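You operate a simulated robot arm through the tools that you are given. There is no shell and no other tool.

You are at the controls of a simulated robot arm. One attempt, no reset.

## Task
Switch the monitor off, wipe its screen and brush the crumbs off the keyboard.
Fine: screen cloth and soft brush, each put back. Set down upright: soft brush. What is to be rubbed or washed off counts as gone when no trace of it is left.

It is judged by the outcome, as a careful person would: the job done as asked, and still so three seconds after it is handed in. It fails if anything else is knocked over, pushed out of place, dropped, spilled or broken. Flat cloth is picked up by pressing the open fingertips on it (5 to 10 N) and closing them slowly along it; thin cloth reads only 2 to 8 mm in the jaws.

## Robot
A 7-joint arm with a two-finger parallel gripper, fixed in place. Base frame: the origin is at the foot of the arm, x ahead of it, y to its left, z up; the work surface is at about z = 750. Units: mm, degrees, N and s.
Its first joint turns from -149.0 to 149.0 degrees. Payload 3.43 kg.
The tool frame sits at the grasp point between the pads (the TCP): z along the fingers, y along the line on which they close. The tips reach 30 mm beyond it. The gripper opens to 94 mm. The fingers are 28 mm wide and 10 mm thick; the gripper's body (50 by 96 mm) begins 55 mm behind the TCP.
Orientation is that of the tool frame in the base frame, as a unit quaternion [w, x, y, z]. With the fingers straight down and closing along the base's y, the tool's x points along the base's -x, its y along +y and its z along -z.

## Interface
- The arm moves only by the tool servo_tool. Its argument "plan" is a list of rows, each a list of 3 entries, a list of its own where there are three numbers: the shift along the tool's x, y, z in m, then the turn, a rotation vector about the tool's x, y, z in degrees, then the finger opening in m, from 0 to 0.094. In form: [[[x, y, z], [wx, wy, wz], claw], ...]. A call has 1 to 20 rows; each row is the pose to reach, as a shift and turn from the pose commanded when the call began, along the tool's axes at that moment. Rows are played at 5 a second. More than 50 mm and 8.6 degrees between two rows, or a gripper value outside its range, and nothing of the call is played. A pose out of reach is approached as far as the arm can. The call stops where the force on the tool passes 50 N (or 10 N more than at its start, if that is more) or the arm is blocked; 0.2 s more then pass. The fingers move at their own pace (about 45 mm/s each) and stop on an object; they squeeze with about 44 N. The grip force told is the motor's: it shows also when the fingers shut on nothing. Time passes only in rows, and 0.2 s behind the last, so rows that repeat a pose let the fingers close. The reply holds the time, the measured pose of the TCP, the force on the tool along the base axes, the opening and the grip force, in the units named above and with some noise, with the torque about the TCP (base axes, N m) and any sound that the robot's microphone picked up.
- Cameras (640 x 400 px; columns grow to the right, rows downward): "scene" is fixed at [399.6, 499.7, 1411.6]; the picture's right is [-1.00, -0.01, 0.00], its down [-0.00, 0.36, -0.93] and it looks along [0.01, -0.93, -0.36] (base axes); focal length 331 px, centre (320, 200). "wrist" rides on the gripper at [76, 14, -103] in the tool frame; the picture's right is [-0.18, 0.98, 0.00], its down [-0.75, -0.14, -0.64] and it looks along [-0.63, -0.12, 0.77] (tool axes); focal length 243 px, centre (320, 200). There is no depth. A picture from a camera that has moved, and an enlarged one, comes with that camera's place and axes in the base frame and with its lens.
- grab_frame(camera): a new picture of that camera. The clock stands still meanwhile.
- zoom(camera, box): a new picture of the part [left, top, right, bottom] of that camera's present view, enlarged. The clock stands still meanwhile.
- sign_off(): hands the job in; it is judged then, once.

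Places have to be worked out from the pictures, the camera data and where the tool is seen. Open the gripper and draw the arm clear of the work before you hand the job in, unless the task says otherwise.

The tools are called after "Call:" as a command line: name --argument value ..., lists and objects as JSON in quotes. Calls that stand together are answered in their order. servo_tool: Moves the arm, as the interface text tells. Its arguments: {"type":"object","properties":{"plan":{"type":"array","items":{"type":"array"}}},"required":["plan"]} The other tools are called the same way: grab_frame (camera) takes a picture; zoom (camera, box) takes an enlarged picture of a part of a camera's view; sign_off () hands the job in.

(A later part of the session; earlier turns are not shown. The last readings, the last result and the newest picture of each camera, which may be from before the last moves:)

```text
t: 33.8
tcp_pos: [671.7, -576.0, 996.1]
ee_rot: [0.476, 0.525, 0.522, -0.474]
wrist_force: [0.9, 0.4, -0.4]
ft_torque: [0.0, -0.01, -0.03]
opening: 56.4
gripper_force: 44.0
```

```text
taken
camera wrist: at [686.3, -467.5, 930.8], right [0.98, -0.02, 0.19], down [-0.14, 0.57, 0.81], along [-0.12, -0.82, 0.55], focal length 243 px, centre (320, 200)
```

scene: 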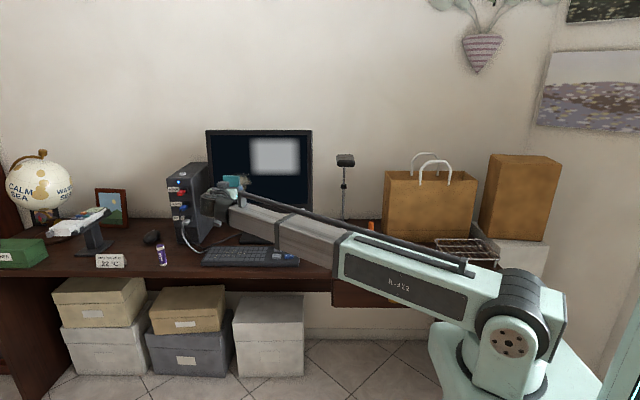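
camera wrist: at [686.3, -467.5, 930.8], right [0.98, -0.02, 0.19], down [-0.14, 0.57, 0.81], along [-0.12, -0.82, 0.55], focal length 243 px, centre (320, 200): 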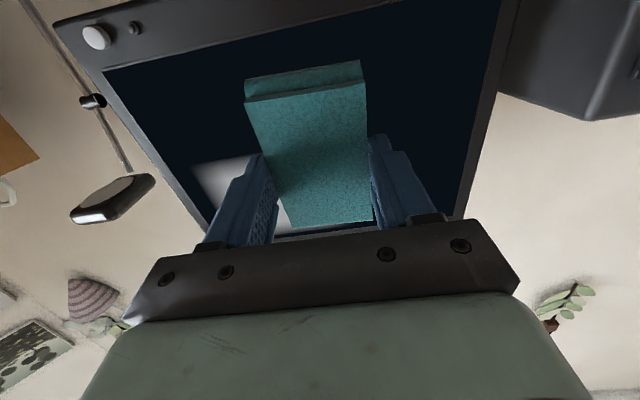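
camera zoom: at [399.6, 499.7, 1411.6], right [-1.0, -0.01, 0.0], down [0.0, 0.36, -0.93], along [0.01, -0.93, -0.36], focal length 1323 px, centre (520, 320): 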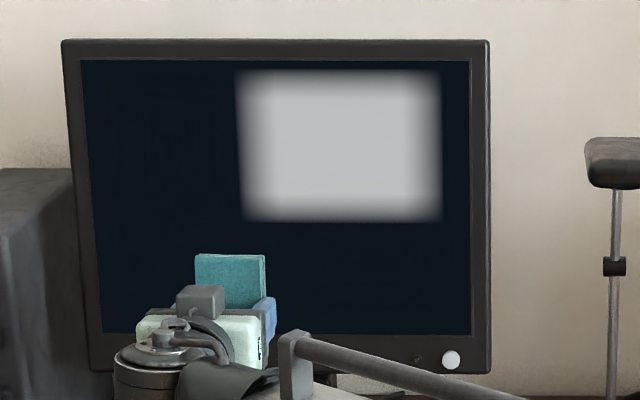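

The monitor hasn't moved and the screen looks clean apart from the part hidden behind the cloth. I'll carry the cloth back toward its place (tool pitched down), which also clears the view of the screen.

Call:
servo_tool --plan '[[[-0.0013, -0.02, 0.0007], [0, 7.04, 0], 0.05], [[-0.0026, -0.041, 0.0014], [0, 14.08, 0], 0.05], [[-0.004, -0.0615, 0.0021], [0, 21.1, 0], 0.05], [[-0.0053, -0.082, 0.0028], [0, 28.2, 0], 0.05], [[-0.0066, -0.1025, 0.0035], [0, 35.2, 0], 0.05], [[-0.008, -0.123, 0.0042], [0, 42.25, 0], 0.05], [[-0.0093, -0.1435, 0.005], [0, 49.3, 0], 0.05], [[-0.0106, -0.164, 0.0057], [0, 56.3, 0], 0.05], [[-0.012, -0.1845, 0.0064], [0, 63.4, 0], 0.05], [[-0.0133, -0.205, 0.0071], [0, 70.4, 0], 0.05], [[-0.0146, -0.2255, 0.0078], [0, 77.5, 0], 0.05], [[-0.0159, -0.246, 0.0085], [0, 84.5, 0], 0.05]]'

Call:
zoom --camera "scene" --box '[190, 120, 350, 220]'

Call:
zoom --camera "scene" --box '[205, 150, 285, 200]'

Call:
zoom --camera "scene" --box '[240, 130, 320, 180]'

```text
t: 36.4
tcp_pos: [425.5, -585.9, 1011.3]
ee_rot: [0.001, 0.707, 0.707, 0.003]
wrist_force: [-0.1, 0.1, -0.2]
ft_torque: [0.0, 0.02, 0.03]
opening: 56.4
gripper_force: 44.4
```

```text
4.00 times, centred on (270, 170) of scene
camera zoom: at [399.6, 499.7, 1411.6], right [-1.0, -0.01, 0.0], down [0.0, 0.36, -0.93], along [0.01, -0.93, -0.36], focal length 1323 px, centre (520, 320)
```

zoom: 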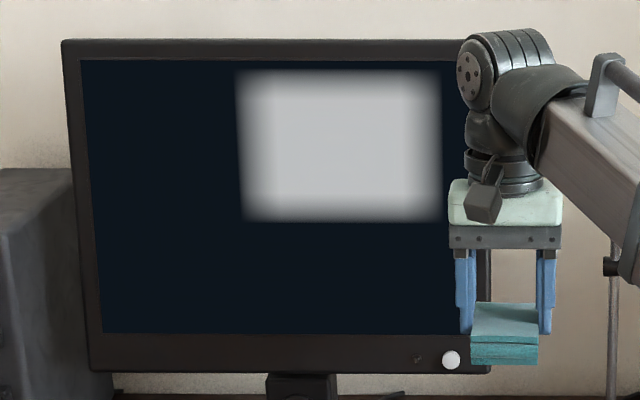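

```text
8.00 times, centred on (245, 175) of scene
camera zoom: at [399.6, 499.7, 1411.6], right [-1.0, -0.01, 0.0], down [0.0, 0.36, -0.93], along [0.01, -0.93, -0.36], focal length 2646 px, centre (920, 400)
```

zoom: 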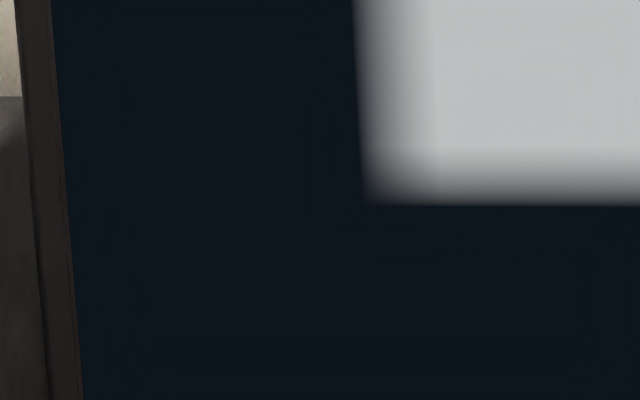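

```text
8.00 times, centred on (280, 155) of scene
camera zoom: at [399.6, 499.7, 1411.6], right [-1.0, -0.01, 0.0], down [0.0, 0.36, -0.93], along [0.01, -0.93, -0.36], focal length 2646 px, centre (640, 560)
```

zoom: 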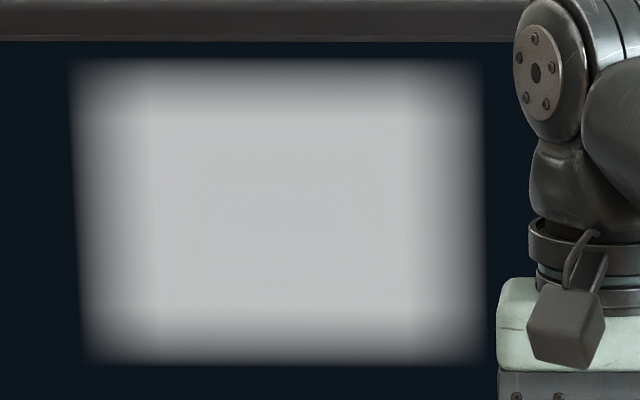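

The smudge area is fully clean. I'll take one more enlarged look at the glare patch's edge near the former smudge before putting the cloth down.

Call:
zoom --camera "scene" --box '[220, 155, 260, 180]'

Call:
zoom --camera "scene" --box '[208, 170, 248, 195]'

Call:
grab_frame --camera "wrist"

```text
16.00 times, centred on (240, 168) of scene
camera zoom: at [399.6, 499.7, 1411.6], right [-1.0, -0.01, 0.0], down [0.0, 0.36, -0.93], along [0.01, -0.93, -0.36], focal length 5292 px, centre (1600, 720)
```

zoom: 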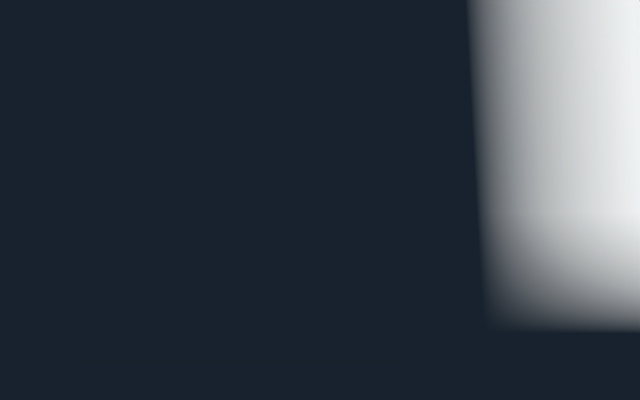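

```text
16.00 times, centred on (228, 182) of scene
camera zoom: at [399.6, 499.7, 1411.6], right [-1.0, -0.01, 0.0], down [0.0, 0.36, -0.93], along [0.01, -0.93, -0.36], focal length 5292 px, centre (1792, 480)
```

zoom: 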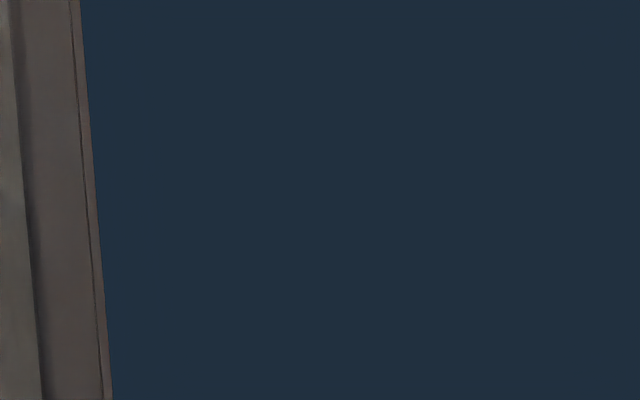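

```text
taken
camera wrist: at [440.1, -510.0, 1113.5], right [0.98, -0.18, 0.0], down [-0.14, -0.76, 0.64], along [-0.12, -0.63, -0.77], focal length 243 px, centre (320, 200)
```

wrist: 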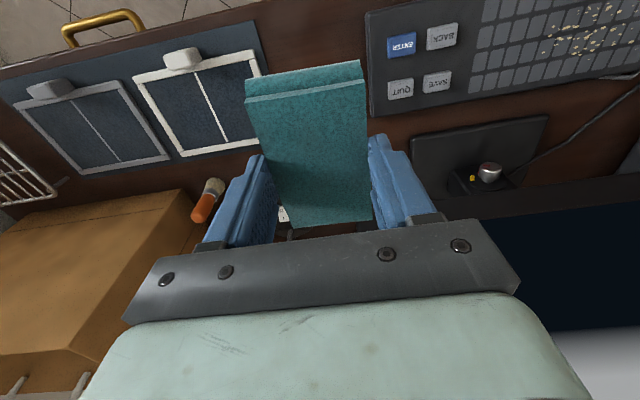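

The screen is spotless and the cloth hasn't slipped in the jaws. I'll return it to its original place and yaw, stopping a little above the desk first.

Call:
servo_tool --plan '[[[-0.004, 0, 0.045], [0, 0, 2], 0.05], [[-0.008, 0, 0.09], [0, 0, 4], 0.05], [[-0.0115, 0, 0.13], [0, 0, 5], 0.05], [[-0.0115, 0, 0.165], [0, 0, 5], 0.05], [[-0.0115, 0, 0.19], [0, 0, 5], 0.05], [[-0.0115, 0, 0.205], [0, 0, 5], 0.05], [[-0.0115, 0, 0.212], [0, 0, 5], 0.05], [[-0.0115, 0, 0.212], [0, 0, 5], 0.05]]'

Call:
zoom --camera "scene" --box '[280, 225, 360, 275]'

```text
t: 38.2
tcp_pos: [427.0, -597.6, 799.4]
ee_rot: [0.001, 0.738, 0.675, 0.001]
wrist_force: [-0.3, -0.7, 0.4]
ft_torque: [0.01, 0.03, -0.01]
opening: 56.6
gripper_force: 44.3
```

```text
8.00 times, centred on (320, 250) of scene
camera zoom: at [399.6, 499.7, 1411.6], right [-1.0, -0.01, 0.0], down [0.0, 0.36, -0.93], along [0.01, -0.93, -0.36], focal length 2646 px, centre (320, -200)
```

zoom: 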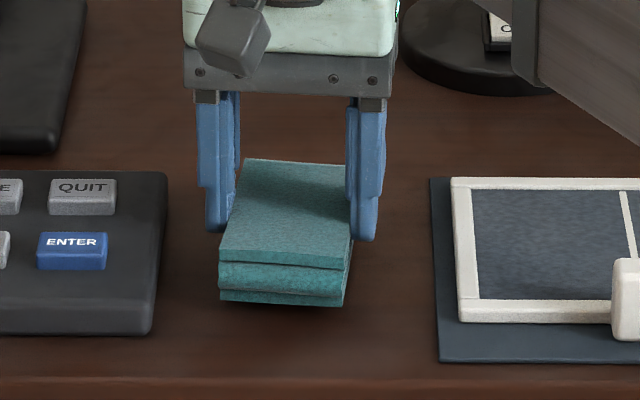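

The cloth is about 7 mm above the desk and ~2 mm off in +x. I'll correct that and lower it until light contact.

Call:
servo_tool --plan '[[[0, -0.0018, 0.003], [0, 0, 0], 0.05], [[0, -0.0018, 0.0055], [0, 0, 0], 0.05], [[0, -0.0018, 0.007], [0, 0, 0], 0.05], [[0, -0.0018, 0.007], [0, 0, 0], 0.05]]'

```text
t: 39.2
tcp_pos: [424.7, -598.3, 792.3]
ee_rot: [0.004, 0.738, 0.675, 0.0]
wrist_force: [1.6, 0.3, 16.3]
ft_torque: [-0.8, 0.21, 0.03]
opening: 56.5
gripper_force: 44.1
```

The -y edge touched first with 16 N, meaning it's down with a tiny tilt. I'll ease up 1 mm and open the fingers slowly to 80 mm.

Call:
servo_tool --plan '[[[0, 0, -0.001], [0, 0, 0], 0.05], [[0, 0, -0.001], [0, 0, 0], 0.056], [[0, 0, -0.001], [0, 0, 0], 0.06], [[0, 0, -0.001], [0, 0, 0], 0.068], [[0, 0, -0.001], [0, 0, 0], 0.078], [[0, 0, -0.001], [0, 0, 0], 0.078]]'

Call:
zoom --camera "scene" --box '[280, 225, 360, 275]'

Call:
grab_frame --camera "wrist"

```text
t: 40.6
tcp_pos: [426.2, -596.2, 793.0]
ee_rot: [0.001, 0.738, 0.675, 0.001]
wrist_force: [0.3, -0.1, 0.5]
ft_torque: [0.01, 0.02, 0.0]
opening: 78.1
gripper_force: 0.1
```

```text
8.00 times, centred on (320, 250) of scene
camera zoom: at [399.6, 499.7, 1411.6], right [-1.0, -0.01, 0.0], down [0.0, 0.36, -0.93], along [0.01, -0.93, -0.36], focal length 2646 px, centre (320, -200)
```

zoom: 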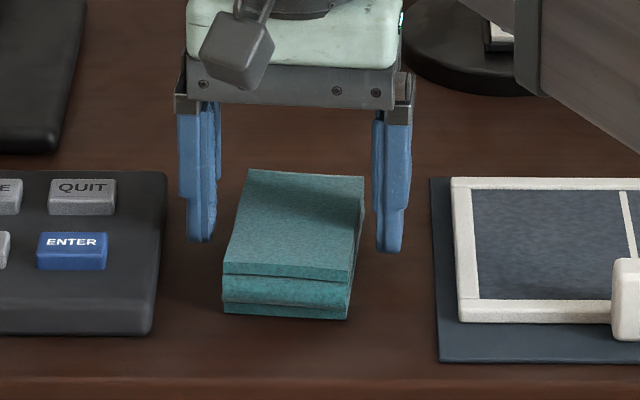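

```text
taken
camera wrist: at [446.1, -522.8, 895.6], right [0.96, -0.27, 0.0], down [-0.21, -0.74, 0.64], along [-0.17, -0.62, -0.77], focal length 243 px, centre (320, 200)
```

wrist: 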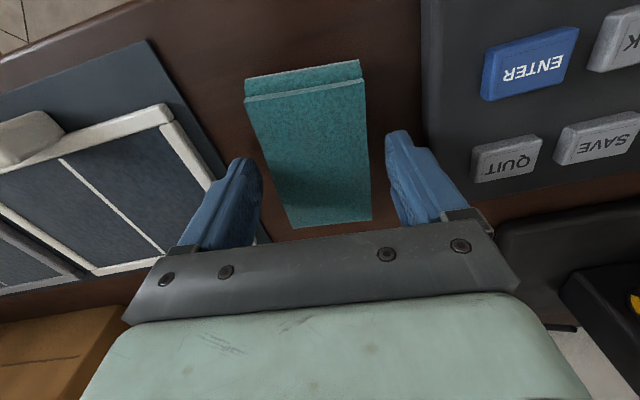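

The cloth is back in its place (matching the original picture within ~2 mm). Now I'll rise clear and move over to view the brush.

Call:
servo_tool --plan '[[[0, 0, -0.03], [0, 0, 0], 0.08], [[0, 0, -0.07], [0, 0, 0], 0.08], [[0, 0, -0.11], [0, 0, 0], 0.094], [[-0.016, -0.03, -0.13], [0, 0, 0], 0.094], [[-0.032, -0.06, -0.15], [0, 0, 0], 0.094], [[-0.048, -0.09, -0.16], [0, 0, 0], 0.094], [[-0.0638, -0.121, -0.167], [0, 0, 0], 0.094]]'

Call:
grab_frame --camera "wrist"

Call:
grab_frame --camera "scene"

```text
t: 42.2
tcp_pos: [298.2, -651.3, 959.5]
ee_rot: [0.001, 0.738, 0.675, 0.002]
wrist_force: [0.3, -0.8, -0.3]
ft_torque: [-0.05, -0.01, 0.02]
opening: 94.1
gripper_force: 0.1
```

```text
taken
camera wrist: at [319.0, -575.2, 1062.2], right [0.96, -0.27, 0.0], down [-0.21, -0.74, 0.64], along [-0.17, -0.62, -0.77], focal length 243 px, centre (320, 200)
```

wrist: 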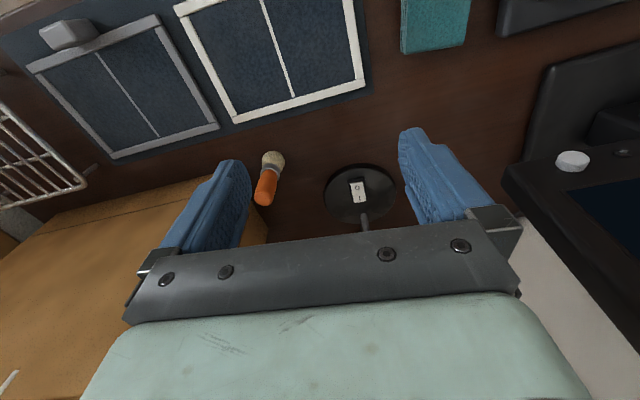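

```text
taken
```

scene: 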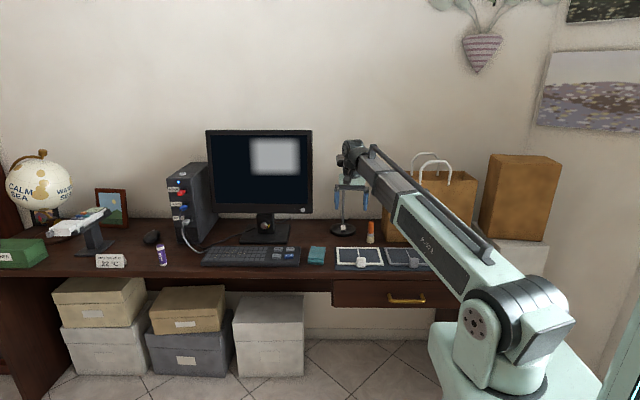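

The brush stands between the lamp and the bag. I'll zoom to locate its axis precisely and judge clearances.

Call:
zoom --camera "wrist" --box '[220, 130, 340, 205]'

Call:
zoom --camera "scene" --box '[330, 200, 410, 250]'

Call:
zoom --camera "scene" --box '[320, 130, 480, 230]'

```text
5.33 times, centred on (280, 168) of wrist
camera zoom: at [319.0, -575.2, 1062.2], right [0.96, -0.27, 0.0], down [-0.21, -0.74, 0.64], along [-0.17, -0.62, -0.77], focal length 1294 px, centre (533, 373)
```

zoom: 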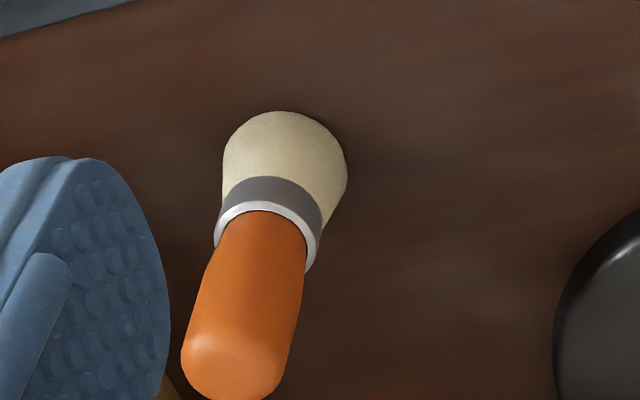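

```text
8.00 times, centred on (370, 225) of scene
camera zoom: at [399.6, 499.7, 1411.6], right [-1.0, -0.01, 0.0], down [0.0, 0.36, -0.93], along [0.01, -0.93, -0.36], focal length 2646 px, centre (-80, 0)
```

zoom: 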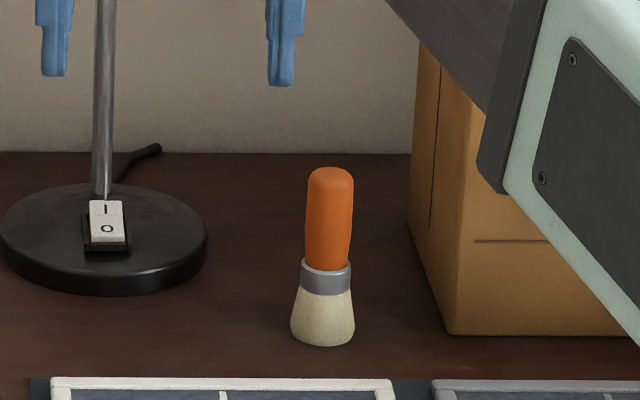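

```text
4.00 times, centred on (400, 180) of scene
camera zoom: at [399.6, 499.7, 1411.6], right [-1.0, -0.01, 0.0], down [0.0, 0.36, -0.93], along [0.01, -0.93, -0.36], focal length 1323 px, centre (0, 280)
```

zoom: 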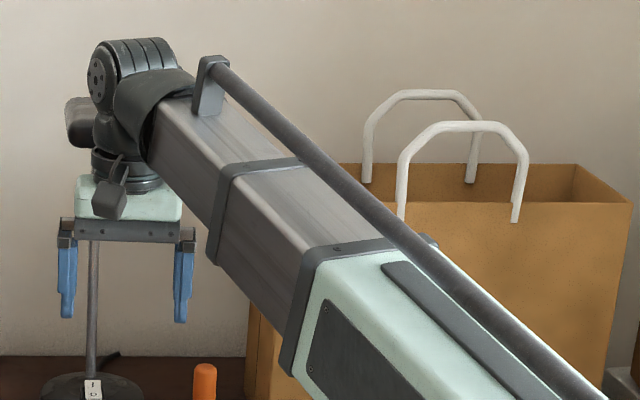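

The brush axis is at about (205.5, -732), 94 mm tall with a 24 mm handle; the bag's tall side is at x≈140, so I'll keep the wrist clear of it by approaching with the tool tilted 30° toward -y. I'll square the yaw and move to a pre-grasp pose.

Call:
servo_tool --plan '[[[0, 0, 0], [0, 0, -4.9], 0.056]]'

Call:
servo_tool --plan '[[[-0.008, -0.019, 0.008], [0, -6, 0], 0.056], [[-0.016, -0.037, 0.02], [0, -12, 0], 0.056], [[-0.025, -0.056, 0.035], [0, -18, 0], 0.056], [[-0.033, -0.074, 0.052], [0, -24, 0], 0.056], [[-0.0407, -0.0927, 0.0705], [0, -30, 0], 0.056]]'

Call:
grab_frame --camera "wrist"

Call:
grab_frame --camera "scene"

```text
t: 42.6
tcp_pos: [298.7, -649.5, 960.3]
ee_rot: [0.001, 0.707, 0.707, 0.002]
wrist_force: [0.7, 1.0, -0.8]
ft_torque: [0.02, -0.01, -0.02]
opening: 59.2
gripper_force: 0.1
```

```text
t: 43.8
tcp_pos: [205.2, -690.9, 888.7]
ee_rot: [0.184, 0.685, 0.681, -0.183]
wrist_force: [0.6, -0.2, 0.1]
ft_torque: [-0.02, 0.01, 0.05]
opening: 55.6
gripper_force: 0.0
```

```text
taken
camera wrist: at [220.4, -573.6, 938.9], right [0.98, -0.16, 0.1], down [-0.15, -0.33, 0.93], along [-0.12, -0.93, -0.35], focal length 243 px, centre (320, 200)
```

wrist: 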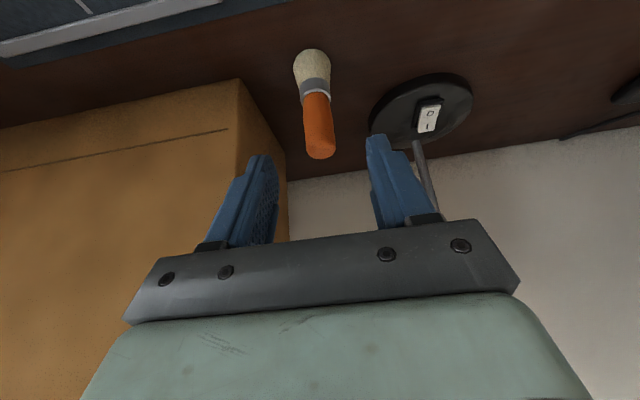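

```text
taken
```

scene: 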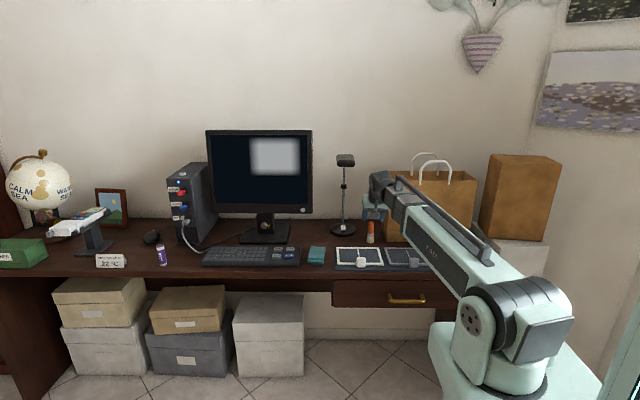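

The brush is centred between the fingers at about (204.4, -730.5). I'll advance along the tool axis in two stages.

Call:
servo_tool --plan '[[[0, -0.0005, 0.02], [0, 0, 0], 0.056], [[0, -0.0007, 0.04], [0, 0, 0], 0.056], [[0, -0.0007, 0.055], [0, 0, 0], 0.056]]'

Call:
grab_frame --camera "wrist"

Call:
zoom --camera "scene" --box '[330, 190, 410, 240]'

```text
t: 44.6
tcp_pos: [205.1, -718.2, 840.1]
ee_rot: [0.184, 0.685, 0.682, -0.181]
wrist_force: [-0.1, -0.3, 0.3]
ft_torque: [-0.01, -0.01, -0.01]
opening: 56.3
gripper_force: 0.1
```

```text
taken
camera wrist: at [219.2, -601.0, 891.3], right [0.98, -0.16, 0.1], down [-0.15, -0.33, 0.93], along [-0.12, -0.93, -0.35], focal length 243 px, centre (320, 200)
```

wrist: 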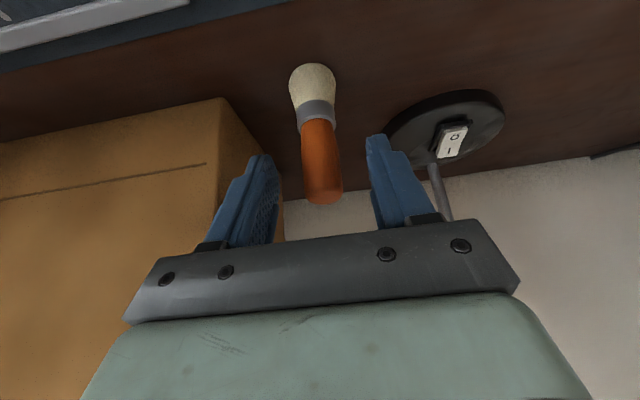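

```text
8.00 times, centred on (370, 215) of scene
camera zoom: at [399.6, 499.7, 1411.6], right [-1.0, -0.01, 0.0], down [0.0, 0.36, -0.93], along [0.01, -0.93, -0.36], focal length 2646 px, centre (-80, 80)
```

zoom: 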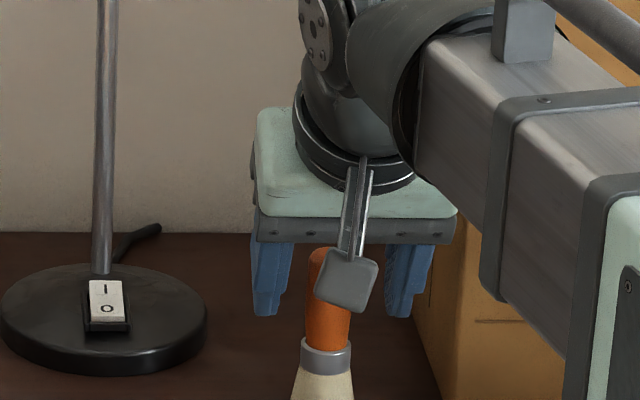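

The brush handle is centred between the fingers. I'll advance the last 23 mm and then check before closing.

Call:
servo_tool --plan '[[[0, 0, 0.01], [0, 0, 0], 0.056], [[0, 0, 0.018], [0, 0, 0], 0.056], [[0, 0, 0.023], [0, 0, 0], 0.056]]'

Call:
grab_frame --camera "wrist"

```text
t: 45.4
tcp_pos: [204.2, -731.3, 820.5]
ee_rot: [0.184, 0.685, 0.681, -0.182]
wrist_force: [0.1, -0.1, 0.6]
ft_torque: [0.0, -0.02, 0.0]
opening: 55.8
gripper_force: 0.0
```

```text
taken
camera wrist: at [219.4, -612.9, 871.6], right [0.98, -0.16, 0.1], down [-0.15, -0.33, 0.93], along [-0.12, -0.93, -0.35], focal length 243 px, centre (320, 200)
```

wrist: 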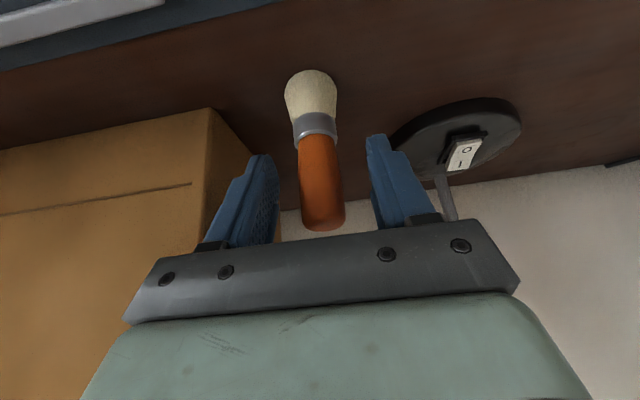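

Handle is between the pads. Closing slowly.

Call:
servo_tool --plan '[[[0, 0, 0], [0, 0, 0], 0.046], [[0, 0, 0], [0, 0, 0], 0.038], [[0, 0, 0], [0, 0, 0], 0.032], [[0, 0, 0], [0, 0, 0], 0.028], [[0, 0, 0], [0, 0, 0], 0.025], [[0, 0, 0], [0, 0, 0], 0.022], [[0, 0, 0], [0, 0, 0], 0.018], [[0, 0, 0], [0, 0, 0], 0.015], [[0, 0, 0], [0, 0, 0], 0.015]]'

Call:
grab_frame --camera "wrist"

Call:
zoom --camera "scene" --box '[330, 200, 410, 250]'

```text
t: 47.4
tcp_pos: [204.9, -730.8, 820.0]
ee_rot: [0.185, 0.684, 0.682, -0.181]
wrist_force: [-0.8, 0.1, -0.3]
ft_torque: [-0.01, -0.03, 0.02]
opening: 26.1
gripper_force: 43.8
```

```text
taken
camera wrist: at [219.4, -612.8, 871.8], right [0.98, -0.16, 0.1], down [-0.15, -0.33, 0.93], along [-0.12, -0.93, -0.35], focal length 243 px, centre (320, 200)
```

wrist: 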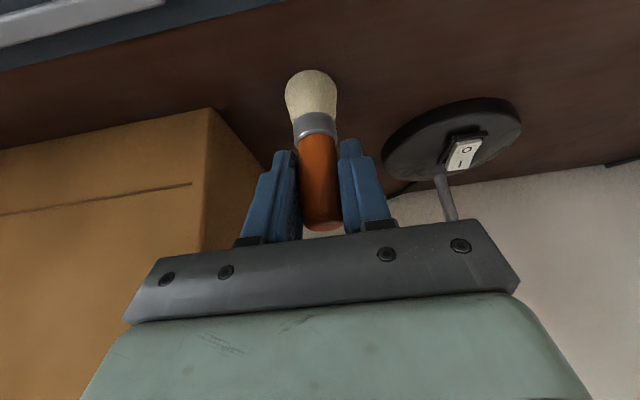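

```text
8.00 times, centred on (370, 225) of scene
camera zoom: at [399.6, 499.7, 1411.6], right [-1.0, -0.01, 0.0], down [0.0, 0.36, -0.93], along [0.01, -0.93, -0.36], focal length 2646 px, centre (-80, 0)
```

zoom: 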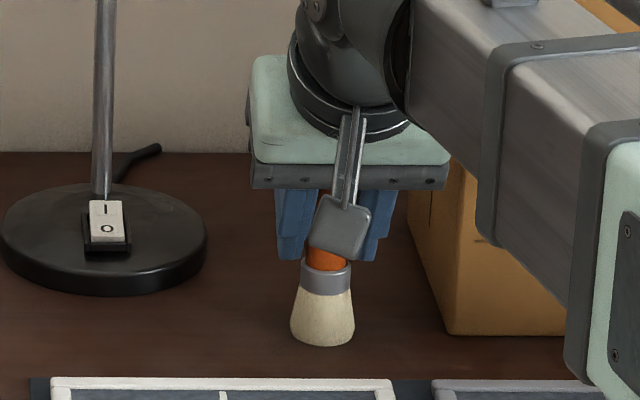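

Gripped at 26 mm with 44 N and the brush hasn't tipped. I'll lift it straight up and then back away from the bag and monitor.

Call:
servo_tool --plan '[[[-0.005, 0, -0.0087], [0, 0, 0], 0.015], [[-0.02, 0, -0.0346], [0, 0, 0], 0.015], [[-0.04, 0, -0.0693], [0, 0, 0], 0.015], [[-0.055, 0, -0.0953], [0, 0, 0], 0.015], [[-0.03, 0.0, -0.125], [0, 0, 0], 0.015], [[0.0, 0.03, -0.15], [0, 0, 0], 0.015], [[0.03, 0.07, -0.17], [0, 0, 0], 0.015]]'

Call:
grab_frame --camera "wrist"

Call:
grab_frame --camera "scene"

```text
refused: row 7 steps farther than a row can; nothing moved
```

```text
taken
camera wrist: at [219.4, -612.8, 871.8], right [0.98, -0.16, 0.1], down [-0.15, -0.33, 0.93], along [-0.12, -0.93, -0.35], focal length 243 px, centre (320, 200)
```

wrist: 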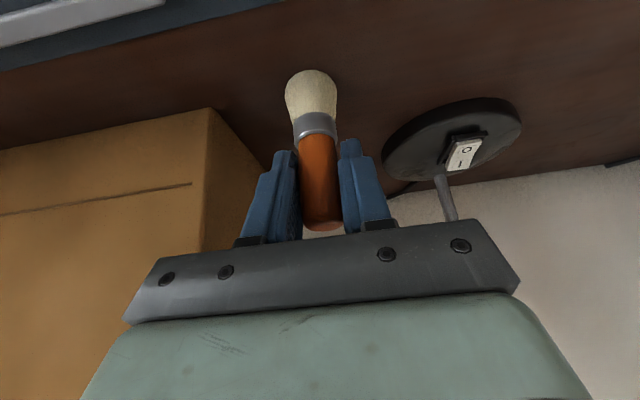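

```text
taken
```

scene: 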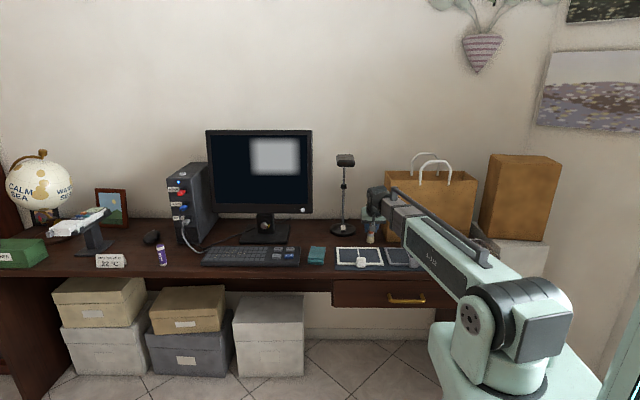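

Row 7's step was too long, so nothing moved. I'll repeat the lift with smaller steps.

Call:
servo_tool --plan '[[[-0.005, 0, -0.0087], [0, 0, 0], 0.015], [[-0.02, 0, -0.0346], [0, 0, 0], 0.015], [[-0.04, 0, -0.0693], [0, 0, 0], 0.015], [[-0.055, 0, -0.0953], [0, 0, 0], 0.015], [[-0.03, 0.0, -0.12], [0, 0, 0], 0.015], [[0.0, 0.02, -0.14], [0, 0, 0], 0.015], [[0.025, 0.04, -0.155], [0, 0, 0], 0.015]]'

Call:
grab_frame --camera "wrist"

Call:
grab_frame --camera "scene"

```text
t: 49.0
tcp_pos: [244.9, -631.3, 942.2]
ee_rot: [0.184, 0.684, 0.682, -0.183]
wrist_force: [1.2, -0.3, -0.8]
ft_torque: [0.02, 0.01, 0.0]
opening: 26.3
gripper_force: 43.4
```

```text
taken
camera wrist: at [258.8, -513.2, 993.6], right [0.98, -0.16, 0.1], down [-0.15, -0.33, 0.93], along [-0.12, -0.93, -0.35], focal length 243 px, centre (320, 200)
```

wrist: 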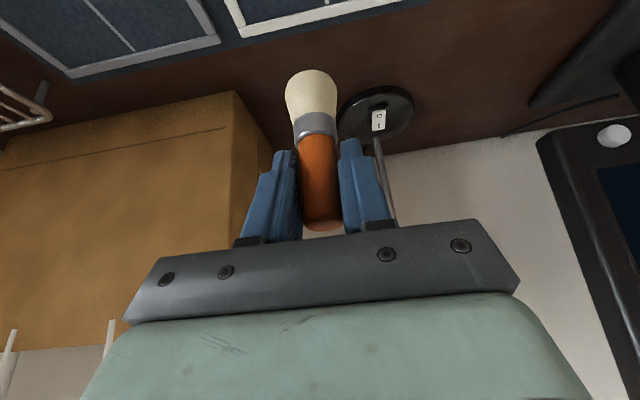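

```text
taken
```

scene: 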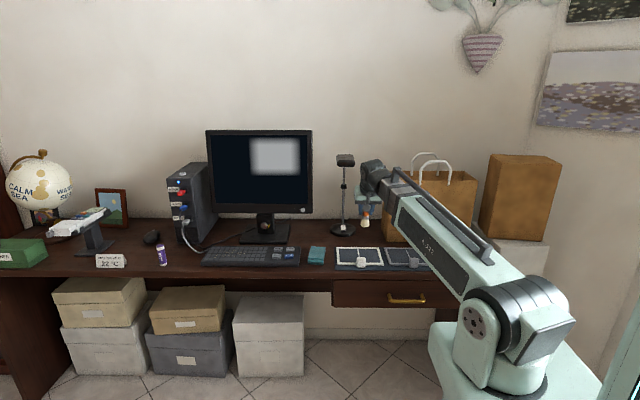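

The brush is held well. I'll carry it across to above the crumb area, staying high (bristles at z≈872) and in front of the monitor.

Call:
servo_tool --plan '[[[0.004, 0.043, -0.002], [0, 0, 0], 0.015], [[0.0075, 0.086, -0.004], [0, 0, 0], 0.015], [[0.011, 0.13, -0.006], [0, 0, 0], 0.015], [[0.0145, 0.173, -0.008], [0, 0, 0], 0.015], [[0.018, 0.216, -0.01], [0, 0, 0], 0.015], [[0.022, 0.259, -0.0125], [0, 0, 0], 0.015], [[0.0255, 0.302, -0.0145], [0, 0, 0], 0.015], [[0.029, 0.345, -0.0165], [0, 0, 0], 0.015], [[0.0325, 0.388, -0.0185], [0, 0, 0], 0.015], [[0.036, 0.432, -0.021], [0, 0, 0], 0.015], [[0.04, 0.475, -0.023], [0, 0, 0], 0.015]]'

Call:
grab_frame --camera "wrist"

Call:
grab_frame --camera "scene"

```text
t: 51.4
tcp_pos: [720.6, -587.0, 943.6]
ee_rot: [0.184, 0.684, 0.682, -0.182]
wrist_force: [0.2, -0.3, 0.0]
ft_torque: [-0.01, -0.03, 0.0]
opening: 26.4
gripper_force: 43.4
```

```text
taken
camera wrist: at [735.8, -469.5, 994.4], right [0.98, -0.16, 0.1], down [-0.15, -0.33, 0.93], along [-0.12, -0.93, -0.35], focal length 243 px, centre (320, 200)
```

wrist: 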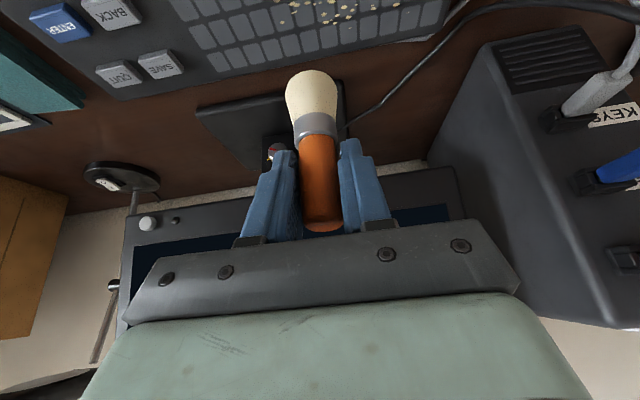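

```text
taken
```

scene: 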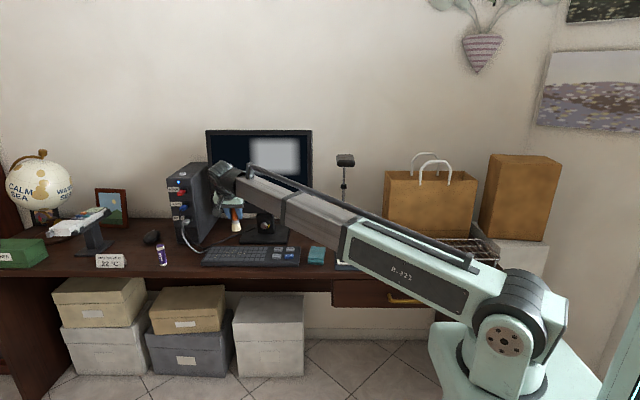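

The brush is above the keyboard. I'll zoom on the keyboard from the scene camera to map the crumbs precisely.

Call:
zoom --camera "scene" --box '[195, 225, 275, 275]'

Call:
zoom --camera "wrist" --box '[220, 0, 460, 150]'

```text
8.00 times, centred on (235, 250) of scene
camera zoom: at [399.6, 499.7, 1411.6], right [-1.0, -0.01, 0.0], down [0.0, 0.36, -0.93], along [0.01, -0.93, -0.36], focal length 2646 px, centre (1000, -200)
```

zoom: 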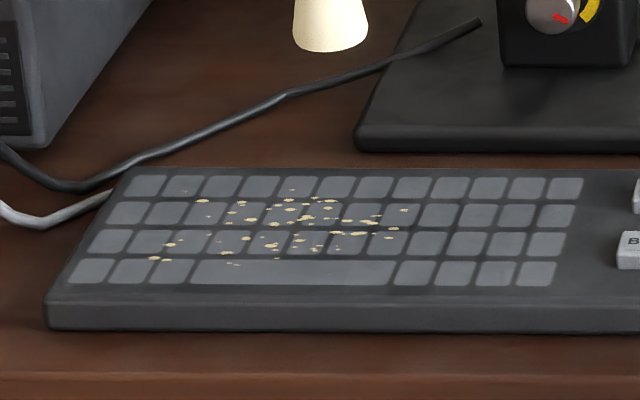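

```text
2.67 times, centred on (340, 75) of wrist
camera zoom: at [735.8, -469.5, 994.4], right [0.98, -0.16, 0.1], down [-0.15, -0.33, 0.93], along [-0.12, -0.93, -0.35], focal length 647 px, centre (267, 533)
```

zoom: 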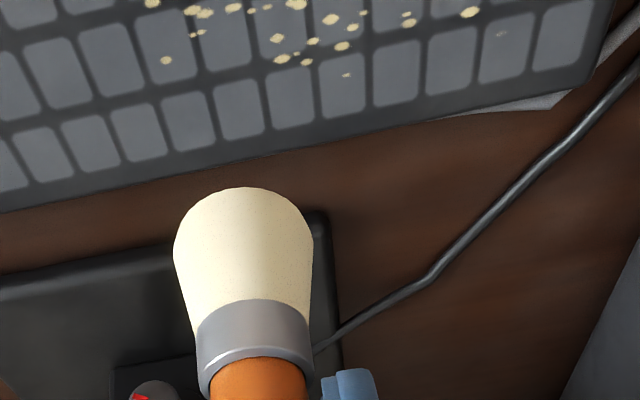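

With keyboard top at z≈765 both cameras agree: crumbs span x 698–815, y -636 to -562. I'll bring the bristles to just above the rear of the crumb area at x≈715.

Call:
servo_tool --plan '[[[0.002, -0.002, 0.037], [0, 0, 0], 0.015], [[0.0045, -0.004, 0.074], [0, 0, 0], 0.015], [[0.0067, -0.006, 0.1116], [0, 0, 0], 0.015], [[0.0067, -0.006, 0.1116], [0, 0, 0], 0.015]]'

Call:
zoom --camera "scene" --box '[195, 225, 275, 275]'

Call:
grab_frame --camera "wrist"

```text
t: 52.4
tcp_pos: [715.4, -637.2, 843.0]
ee_rot: [0.185, 0.685, 0.681, -0.182]
wrist_force: [1.4, 0.2, -0.4]
ft_torque: [-0.01, -0.04, 0.0]
opening: 26.4
gripper_force: 44.1
```

```text
8.00 times, centred on (235, 250) of scene
camera zoom: at [399.6, 499.7, 1411.6], right [-1.0, -0.01, 0.0], down [0.0, 0.36, -0.93], along [0.01, -0.93, -0.36], focal length 2646 px, centre (1000, -200)
```

zoom: 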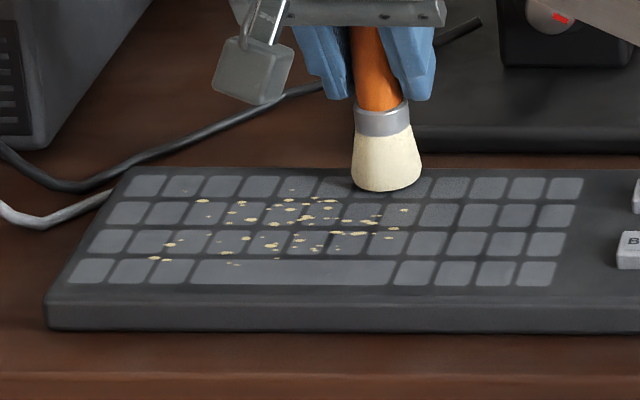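

```text
taken
camera wrist: at [729.7, -519.2, 894.3], right [0.98, -0.16, 0.1], down [-0.15, -0.33, 0.93], along [-0.12, -0.93, -0.35], focal length 243 px, centre (320, 200)
```

wrist: 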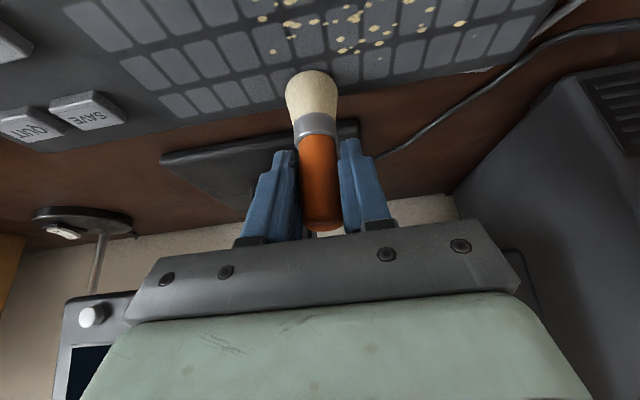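

The bristles are ~8 mm above the rear key row. I'll lower in small steps to find contact.

Call:
servo_tool --plan '[[[0.0015, 0, 0.0026], [0, 0, 0], 0.015], [[0.003, 0, 0.0052], [0, 0, 0], 0.015], [[0.0035, 0, 0.0061], [0, 0, 0], 0.015]]'

```text
t: 53.2
tcp_pos: [713.9, -636.1, 840.8]
ee_rot: [0.186, 0.684, 0.681, -0.182]
wrist_force: [1.4, 3.7, 35.8]
ft_torque: [0.28, -0.04, -0.02]
opening: 26.6
gripper_force: 43.8
```

Contact came earlier than expected (keyboard ~772 at the rear) with 36 N, too firm. I'll raise 5 mm to relieve it to a light touch.

Call:
servo_tool --plan '[[[-0.0025, 0, -0.0043], [0, 0, 0], 0.015], [[-0.0025, 0, -0.0043], [0, 0, 0], 0.015]]'

Call:
zoom --camera "scene" --box '[195, 225, 275, 275]'

Call:
grab_frame --camera "wrist"

```text
t: 53.8
tcp_pos: [714.1, -636.0, 841.7]
ee_rot: [0.182, 0.684, 0.682, -0.181]
wrist_force: [1.0, -0.4, 0.4]
ft_torque: [0.02, 0.03, 0.02]
opening: 26.5
gripper_force: 44.1
```

```text
8.00 times, centred on (235, 250) of scene
camera zoom: at [399.6, 499.7, 1411.6], right [-1.0, -0.01, 0.0], down [0.0, 0.36, -0.93], along [0.01, -0.93, -0.36], focal length 2646 px, centre (1000, -200)
```

zoom: 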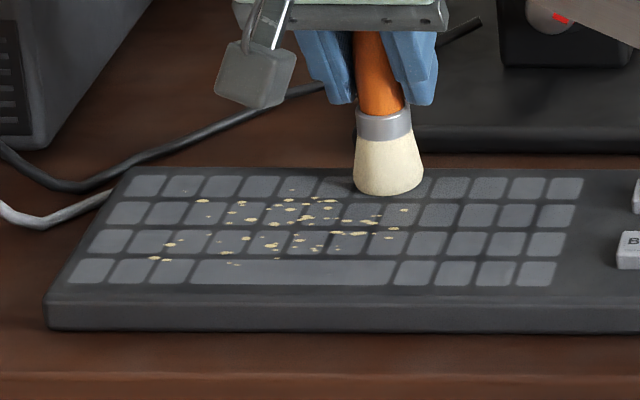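

```text
taken
camera wrist: at [728.8, -518.7, 892.5], right [0.98, -0.16, 0.09], down [-0.14, -0.33, 0.93], along [-0.12, -0.93, -0.35], focal length 243 px, centre (320, 200)
```

wrist: 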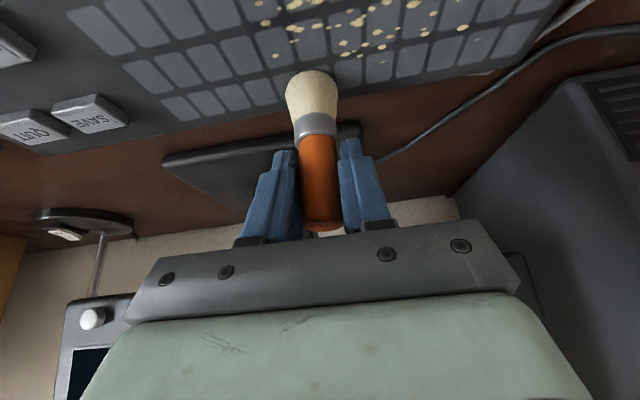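

No slip in the grip; contact lies around TCP z≈840.5 here. I'll lower ~1.2 mm for a light press and make a first short stroke toward the front to see how crumbs respond.

Call:
servo_tool --plan '[[[0.0006, 0, 0.001], [0, 0, 0], 0.015], [[0.0006, 0, 0.001], [0, 0, 0], 0.015]]'

```text
t: 54.4
tcp_pos: [715.5, -635.7, 840.5]
ee_rot: [0.183, 0.685, 0.681, -0.183]
wrist_force: [0.1, 0.1, 0.2]
ft_torque: [0.02, -0.02, 0.01]
opening: 26.3
gripper_force: 43.8
```

Call:
servo_tool --plan '[[[0.0005, 0, 0.0009], [0, 0, 0], 0.015], [[0.0008, 0, 0.0013], [0, 0, 0], 0.015], [[0.0008, 0, 0.0013], [0, 0, 0], 0.015]]'

```text
t: 55.2
tcp_pos: [714.6, -636.3, 840.4]
ee_rot: [0.185, 0.685, 0.681, -0.182]
wrist_force: [1.3, 0.1, 13.5]
ft_torque: [-0.08, -0.01, -0.03]
opening: 26.6
gripper_force: 43.5
```

Contact is now 13.5 N, slightly firm. I'll ease off 0.7 mm and make a 30 mm stroke toward the front (+y), then check force and crumbs.

Call:
servo_tool --plan '[[[-0.0004, 0, -0.0006], [0, 0, 0], 0.015], [[0.0083, 0, -0.0056], [0, 0, 0], 0.015], [[0.017, 0, -0.0106], [0, 0, 0], 0.015], [[0.0256, 0, -0.0156], [0, 0, 0], 0.015]]'

Call:
zoom --camera "scene" --box '[195, 225, 275, 275]'

```text
t: 56.2
tcp_pos: [714.4, -606.1, 840.8]
ee_rot: [0.184, 0.685, 0.682, -0.181]
wrist_force: [0.0, -6.3, 9.1]
ft_torque: [-0.51, 0.08, 0.03]
opening: 26.3
gripper_force: 43.4
```

```text
8.00 times, centred on (235, 250) of scene
camera zoom: at [399.6, 499.7, 1411.6], right [-1.0, -0.01, 0.0], down [0.0, 0.36, -0.93], along [0.01, -0.93, -0.36], focal length 2646 px, centre (1000, -200)
```

zoom: 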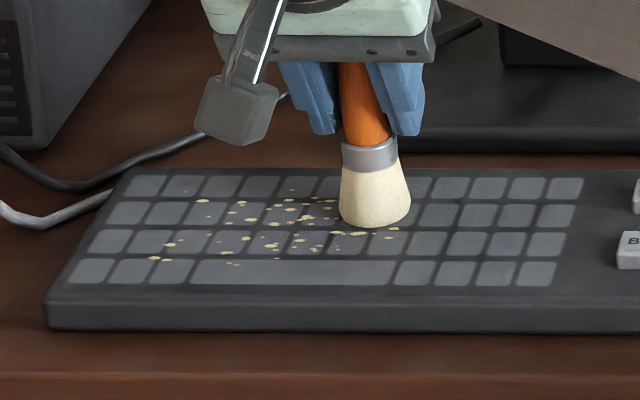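

Keyboard is level and hasn't shifted; friction is 6 N so I'll ease slightly and continue the stroke past the front crumbs, then lift and look.

Call:
servo_tool --plan '[[[0.0084, 0, -0.0054], [0, 0, 0], 0.015], [[0.017, 0, -0.0104], [0, 0, 0], 0.015], [[0.0257, 0, -0.0154], [0, 0, 0], 0.015], [[0.0344, 0, -0.0204], [0, 0, 0], 0.015], [[0.043, 0, -0.0254], [0, 0, 0], 0.015], [[0.0517, 0, -0.0304], [0, 0, 0], 0.015], [[0.0467, 0, -0.039], [0, 0, 0], 0.015], [[0.0417, 0, -0.0477], [0, 0, 0], 0.015]]'

Call:
zoom --camera "scene" --box '[195, 225, 275, 275]'

Call:
grab_frame --camera "wrist"

```text
t: 58.0
tcp_pos: [716.1, -546.2, 860.6]
ee_rot: [0.183, 0.685, 0.681, -0.183]
wrist_force: [0.4, 0.5, -1.7]
ft_torque: [-0.04, -0.01, -0.02]
opening: 26.4
gripper_force: 43.5
```

```text
8.00 times, centred on (235, 250) of scene
camera zoom: at [399.6, 499.7, 1411.6], right [-1.0, -0.01, 0.0], down [0.0, 0.36, -0.93], along [0.01, -0.93, -0.36], focal length 2646 px, centre (1000, -200)
```

zoom: 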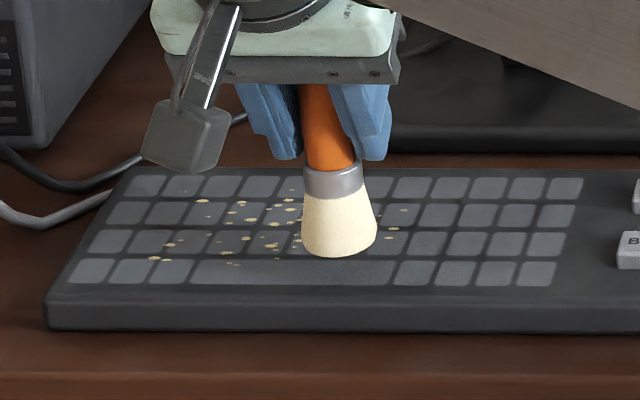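

```text
taken
camera wrist: at [729.2, -428.4, 911.6], right [0.98, -0.16, 0.1], down [-0.15, -0.33, 0.93], along [-0.12, -0.93, -0.35], focal length 243 px, centre (320, 200)
```

wrist: 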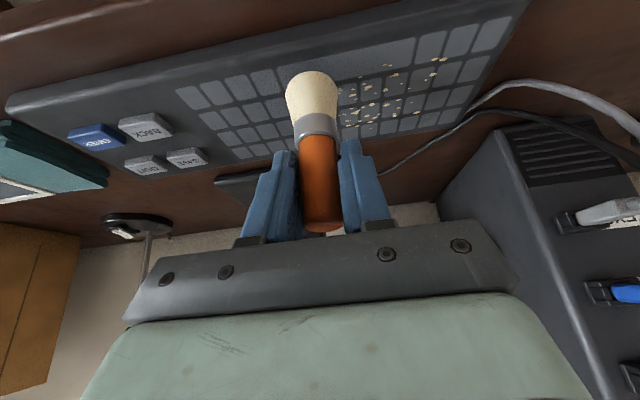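

Crumbs in the swept lane look reduced; a few remain just beyond the lane's edge. I'll sweep the x≈699 lane back toward the rear with the same light pressure.

Call:
servo_tool --plan '[[[0, -0.016, 0], [0, 0, 0], 0.015], [[0.006, -0.016, 0.0104], [0, 0, 0], 0.015], [[0.009, -0.016, 0.0156], [0, 0, 0], 0.015], [[0.01, -0.016, 0.01732], [0, 0, 0], 0.015], [[-0.0004, -0.016, 0.02332], [0, 0, 0], 0.015], [[-0.0108, -0.016, 0.02932], [0, 0, 0], 0.015], [[-0.0212, -0.016, 0.03532], [0, 0, 0], 0.015], [[-0.0316, -0.016, 0.04132], [0, 0, 0], 0.015], [[-0.042, -0.016, 0.04732], [0, 0, 0], 0.015]]'

Call:
zoom --camera "scene" --box '[195, 225, 275, 275]'

```text
t: 60.0
tcp_pos: [698.3, -607.5, 841.3]
ee_rot: [0.185, 0.684, 0.682, -0.182]
wrist_force: [-0.2, 0.7, 0.1]
ft_torque: [0.01, 0.02, -0.01]
opening: 26.5
gripper_force: 44.0
```

```text
8.00 times, centred on (235, 250) of scene
camera zoom: at [399.6, 499.7, 1411.6], right [-1.0, -0.01, 0.0], down [0.0, 0.36, -0.93], along [0.01, -0.93, -0.36], focal length 2646 px, centre (1000, -200)
```

zoom: 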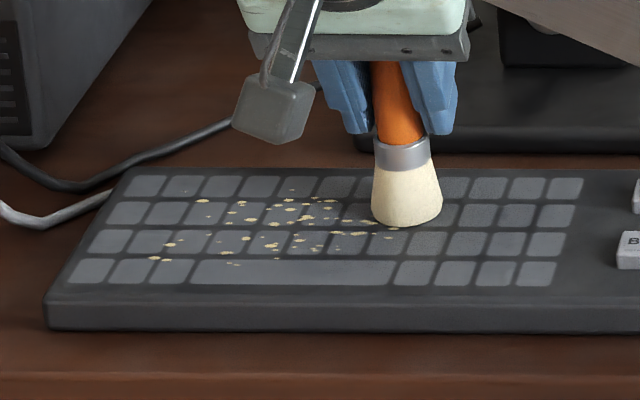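

No contact force here and crumbs at the lane edge remain, so contact was lost after I eased off. I'll lower 0.8 mm and check the force.

Call:
servo_tool --plan '[[[0.0004, 0, 0.0007], [0, 0, 0], 0.015], [[0.0004, 0, 0.0007], [0, 0, 0], 0.015]]'

```text
t: 60.6
tcp_pos: [698.8, -606.0, 840.6]
ee_rot: [0.184, 0.684, 0.682, -0.181]
wrist_force: [-0.2, -0.6, 3.3]
ft_torque: [0.0, 0.03, 0.07]
opening: 26.3
gripper_force: 43.7
```

3.3 N now; I'll press 0.5 mm more and stroke 40 mm forward, then check.

Call:
servo_tool --plan '[[[0.0003, 0, 0.0004], [0, 0, 0], 0.015], [[0.0089, 0, -0.0046], [0, 0, 0], 0.015], [[0.0176, 0, -0.0096], [0, 0, 0], 0.015], [[0.0262, 0, -0.0146], [0, 0, 0], 0.015], [[0.0349, 0, -0.0196], [0, 0, 0], 0.015]]'

Call:
zoom --camera "scene" --box '[195, 225, 275, 275]'

```text
t: 61.8
tcp_pos: [698.5, -566.5, 841.4]
ee_rot: [0.185, 0.684, 0.682, -0.182]
wrist_force: [1.2, -12.9, 18.1]
ft_torque: [-0.82, 0.04, 0.02]
opening: 26.3
gripper_force: 43.8
```

```text
8.00 times, centred on (235, 250) of scene
camera zoom: at [399.6, 499.7, 1411.6], right [-1.0, -0.01, 0.0], down [0.0, 0.36, -0.93], along [0.01, -0.93, -0.36], focal length 2646 px, centre (1000, -200)
```

zoom: 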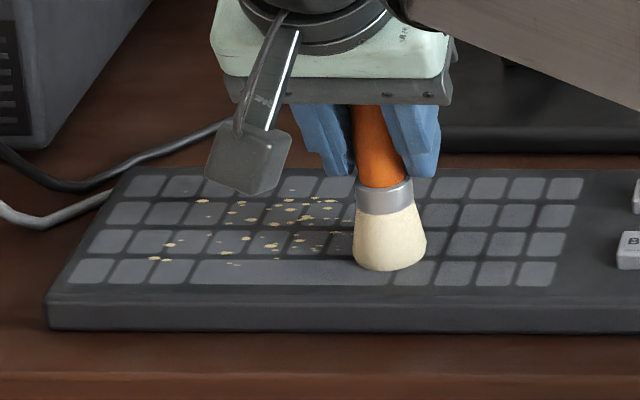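

The stroke works but the normal force climbs when moving +y (18 N). I'll ease up and switch to strokes along x, where pressure should stay steadier.

Call:
servo_tool --plan '[[[-0.0004, 0, -0.0007], [0, 0, 0], 0.015], [[-0.0004, 0.012, -0.0007], [0, 0, 0], 0.015], [[-0.0004, 0.024, -0.0007], [0, 0, 0], 0.015], [[-0.0004, 0.036, -0.0007], [0, 0, 0], 0.015]]'

Call:
zoom --camera "scene" --box '[195, 225, 275, 275]'

```text
t: 62.8
tcp_pos: [734.3, -565.0, 841.1]
ee_rot: [0.184, 0.684, 0.682, -0.181]
wrist_force: [-5.8, 1.7, 7.3]
ft_torque: [0.05, 0.34, -0.04]
opening: 26.7
gripper_force: 43.9
```

```text
8.00 times, centred on (235, 250) of scene
camera zoom: at [399.6, 499.7, 1411.6], right [-1.0, -0.01, 0.0], down [0.0, 0.36, -0.93], along [0.01, -0.93, -0.36], focal length 2646 px, centre (1000, -200)
```

zoom: 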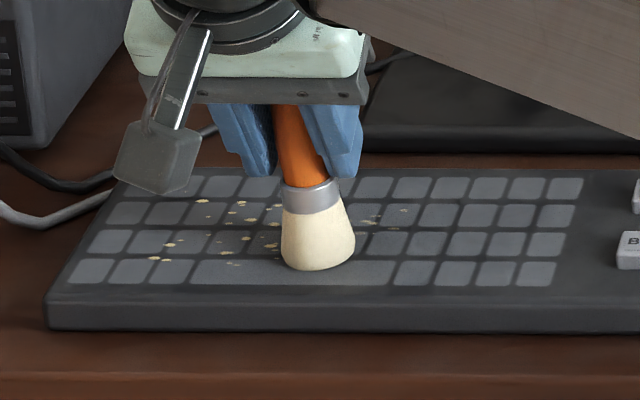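

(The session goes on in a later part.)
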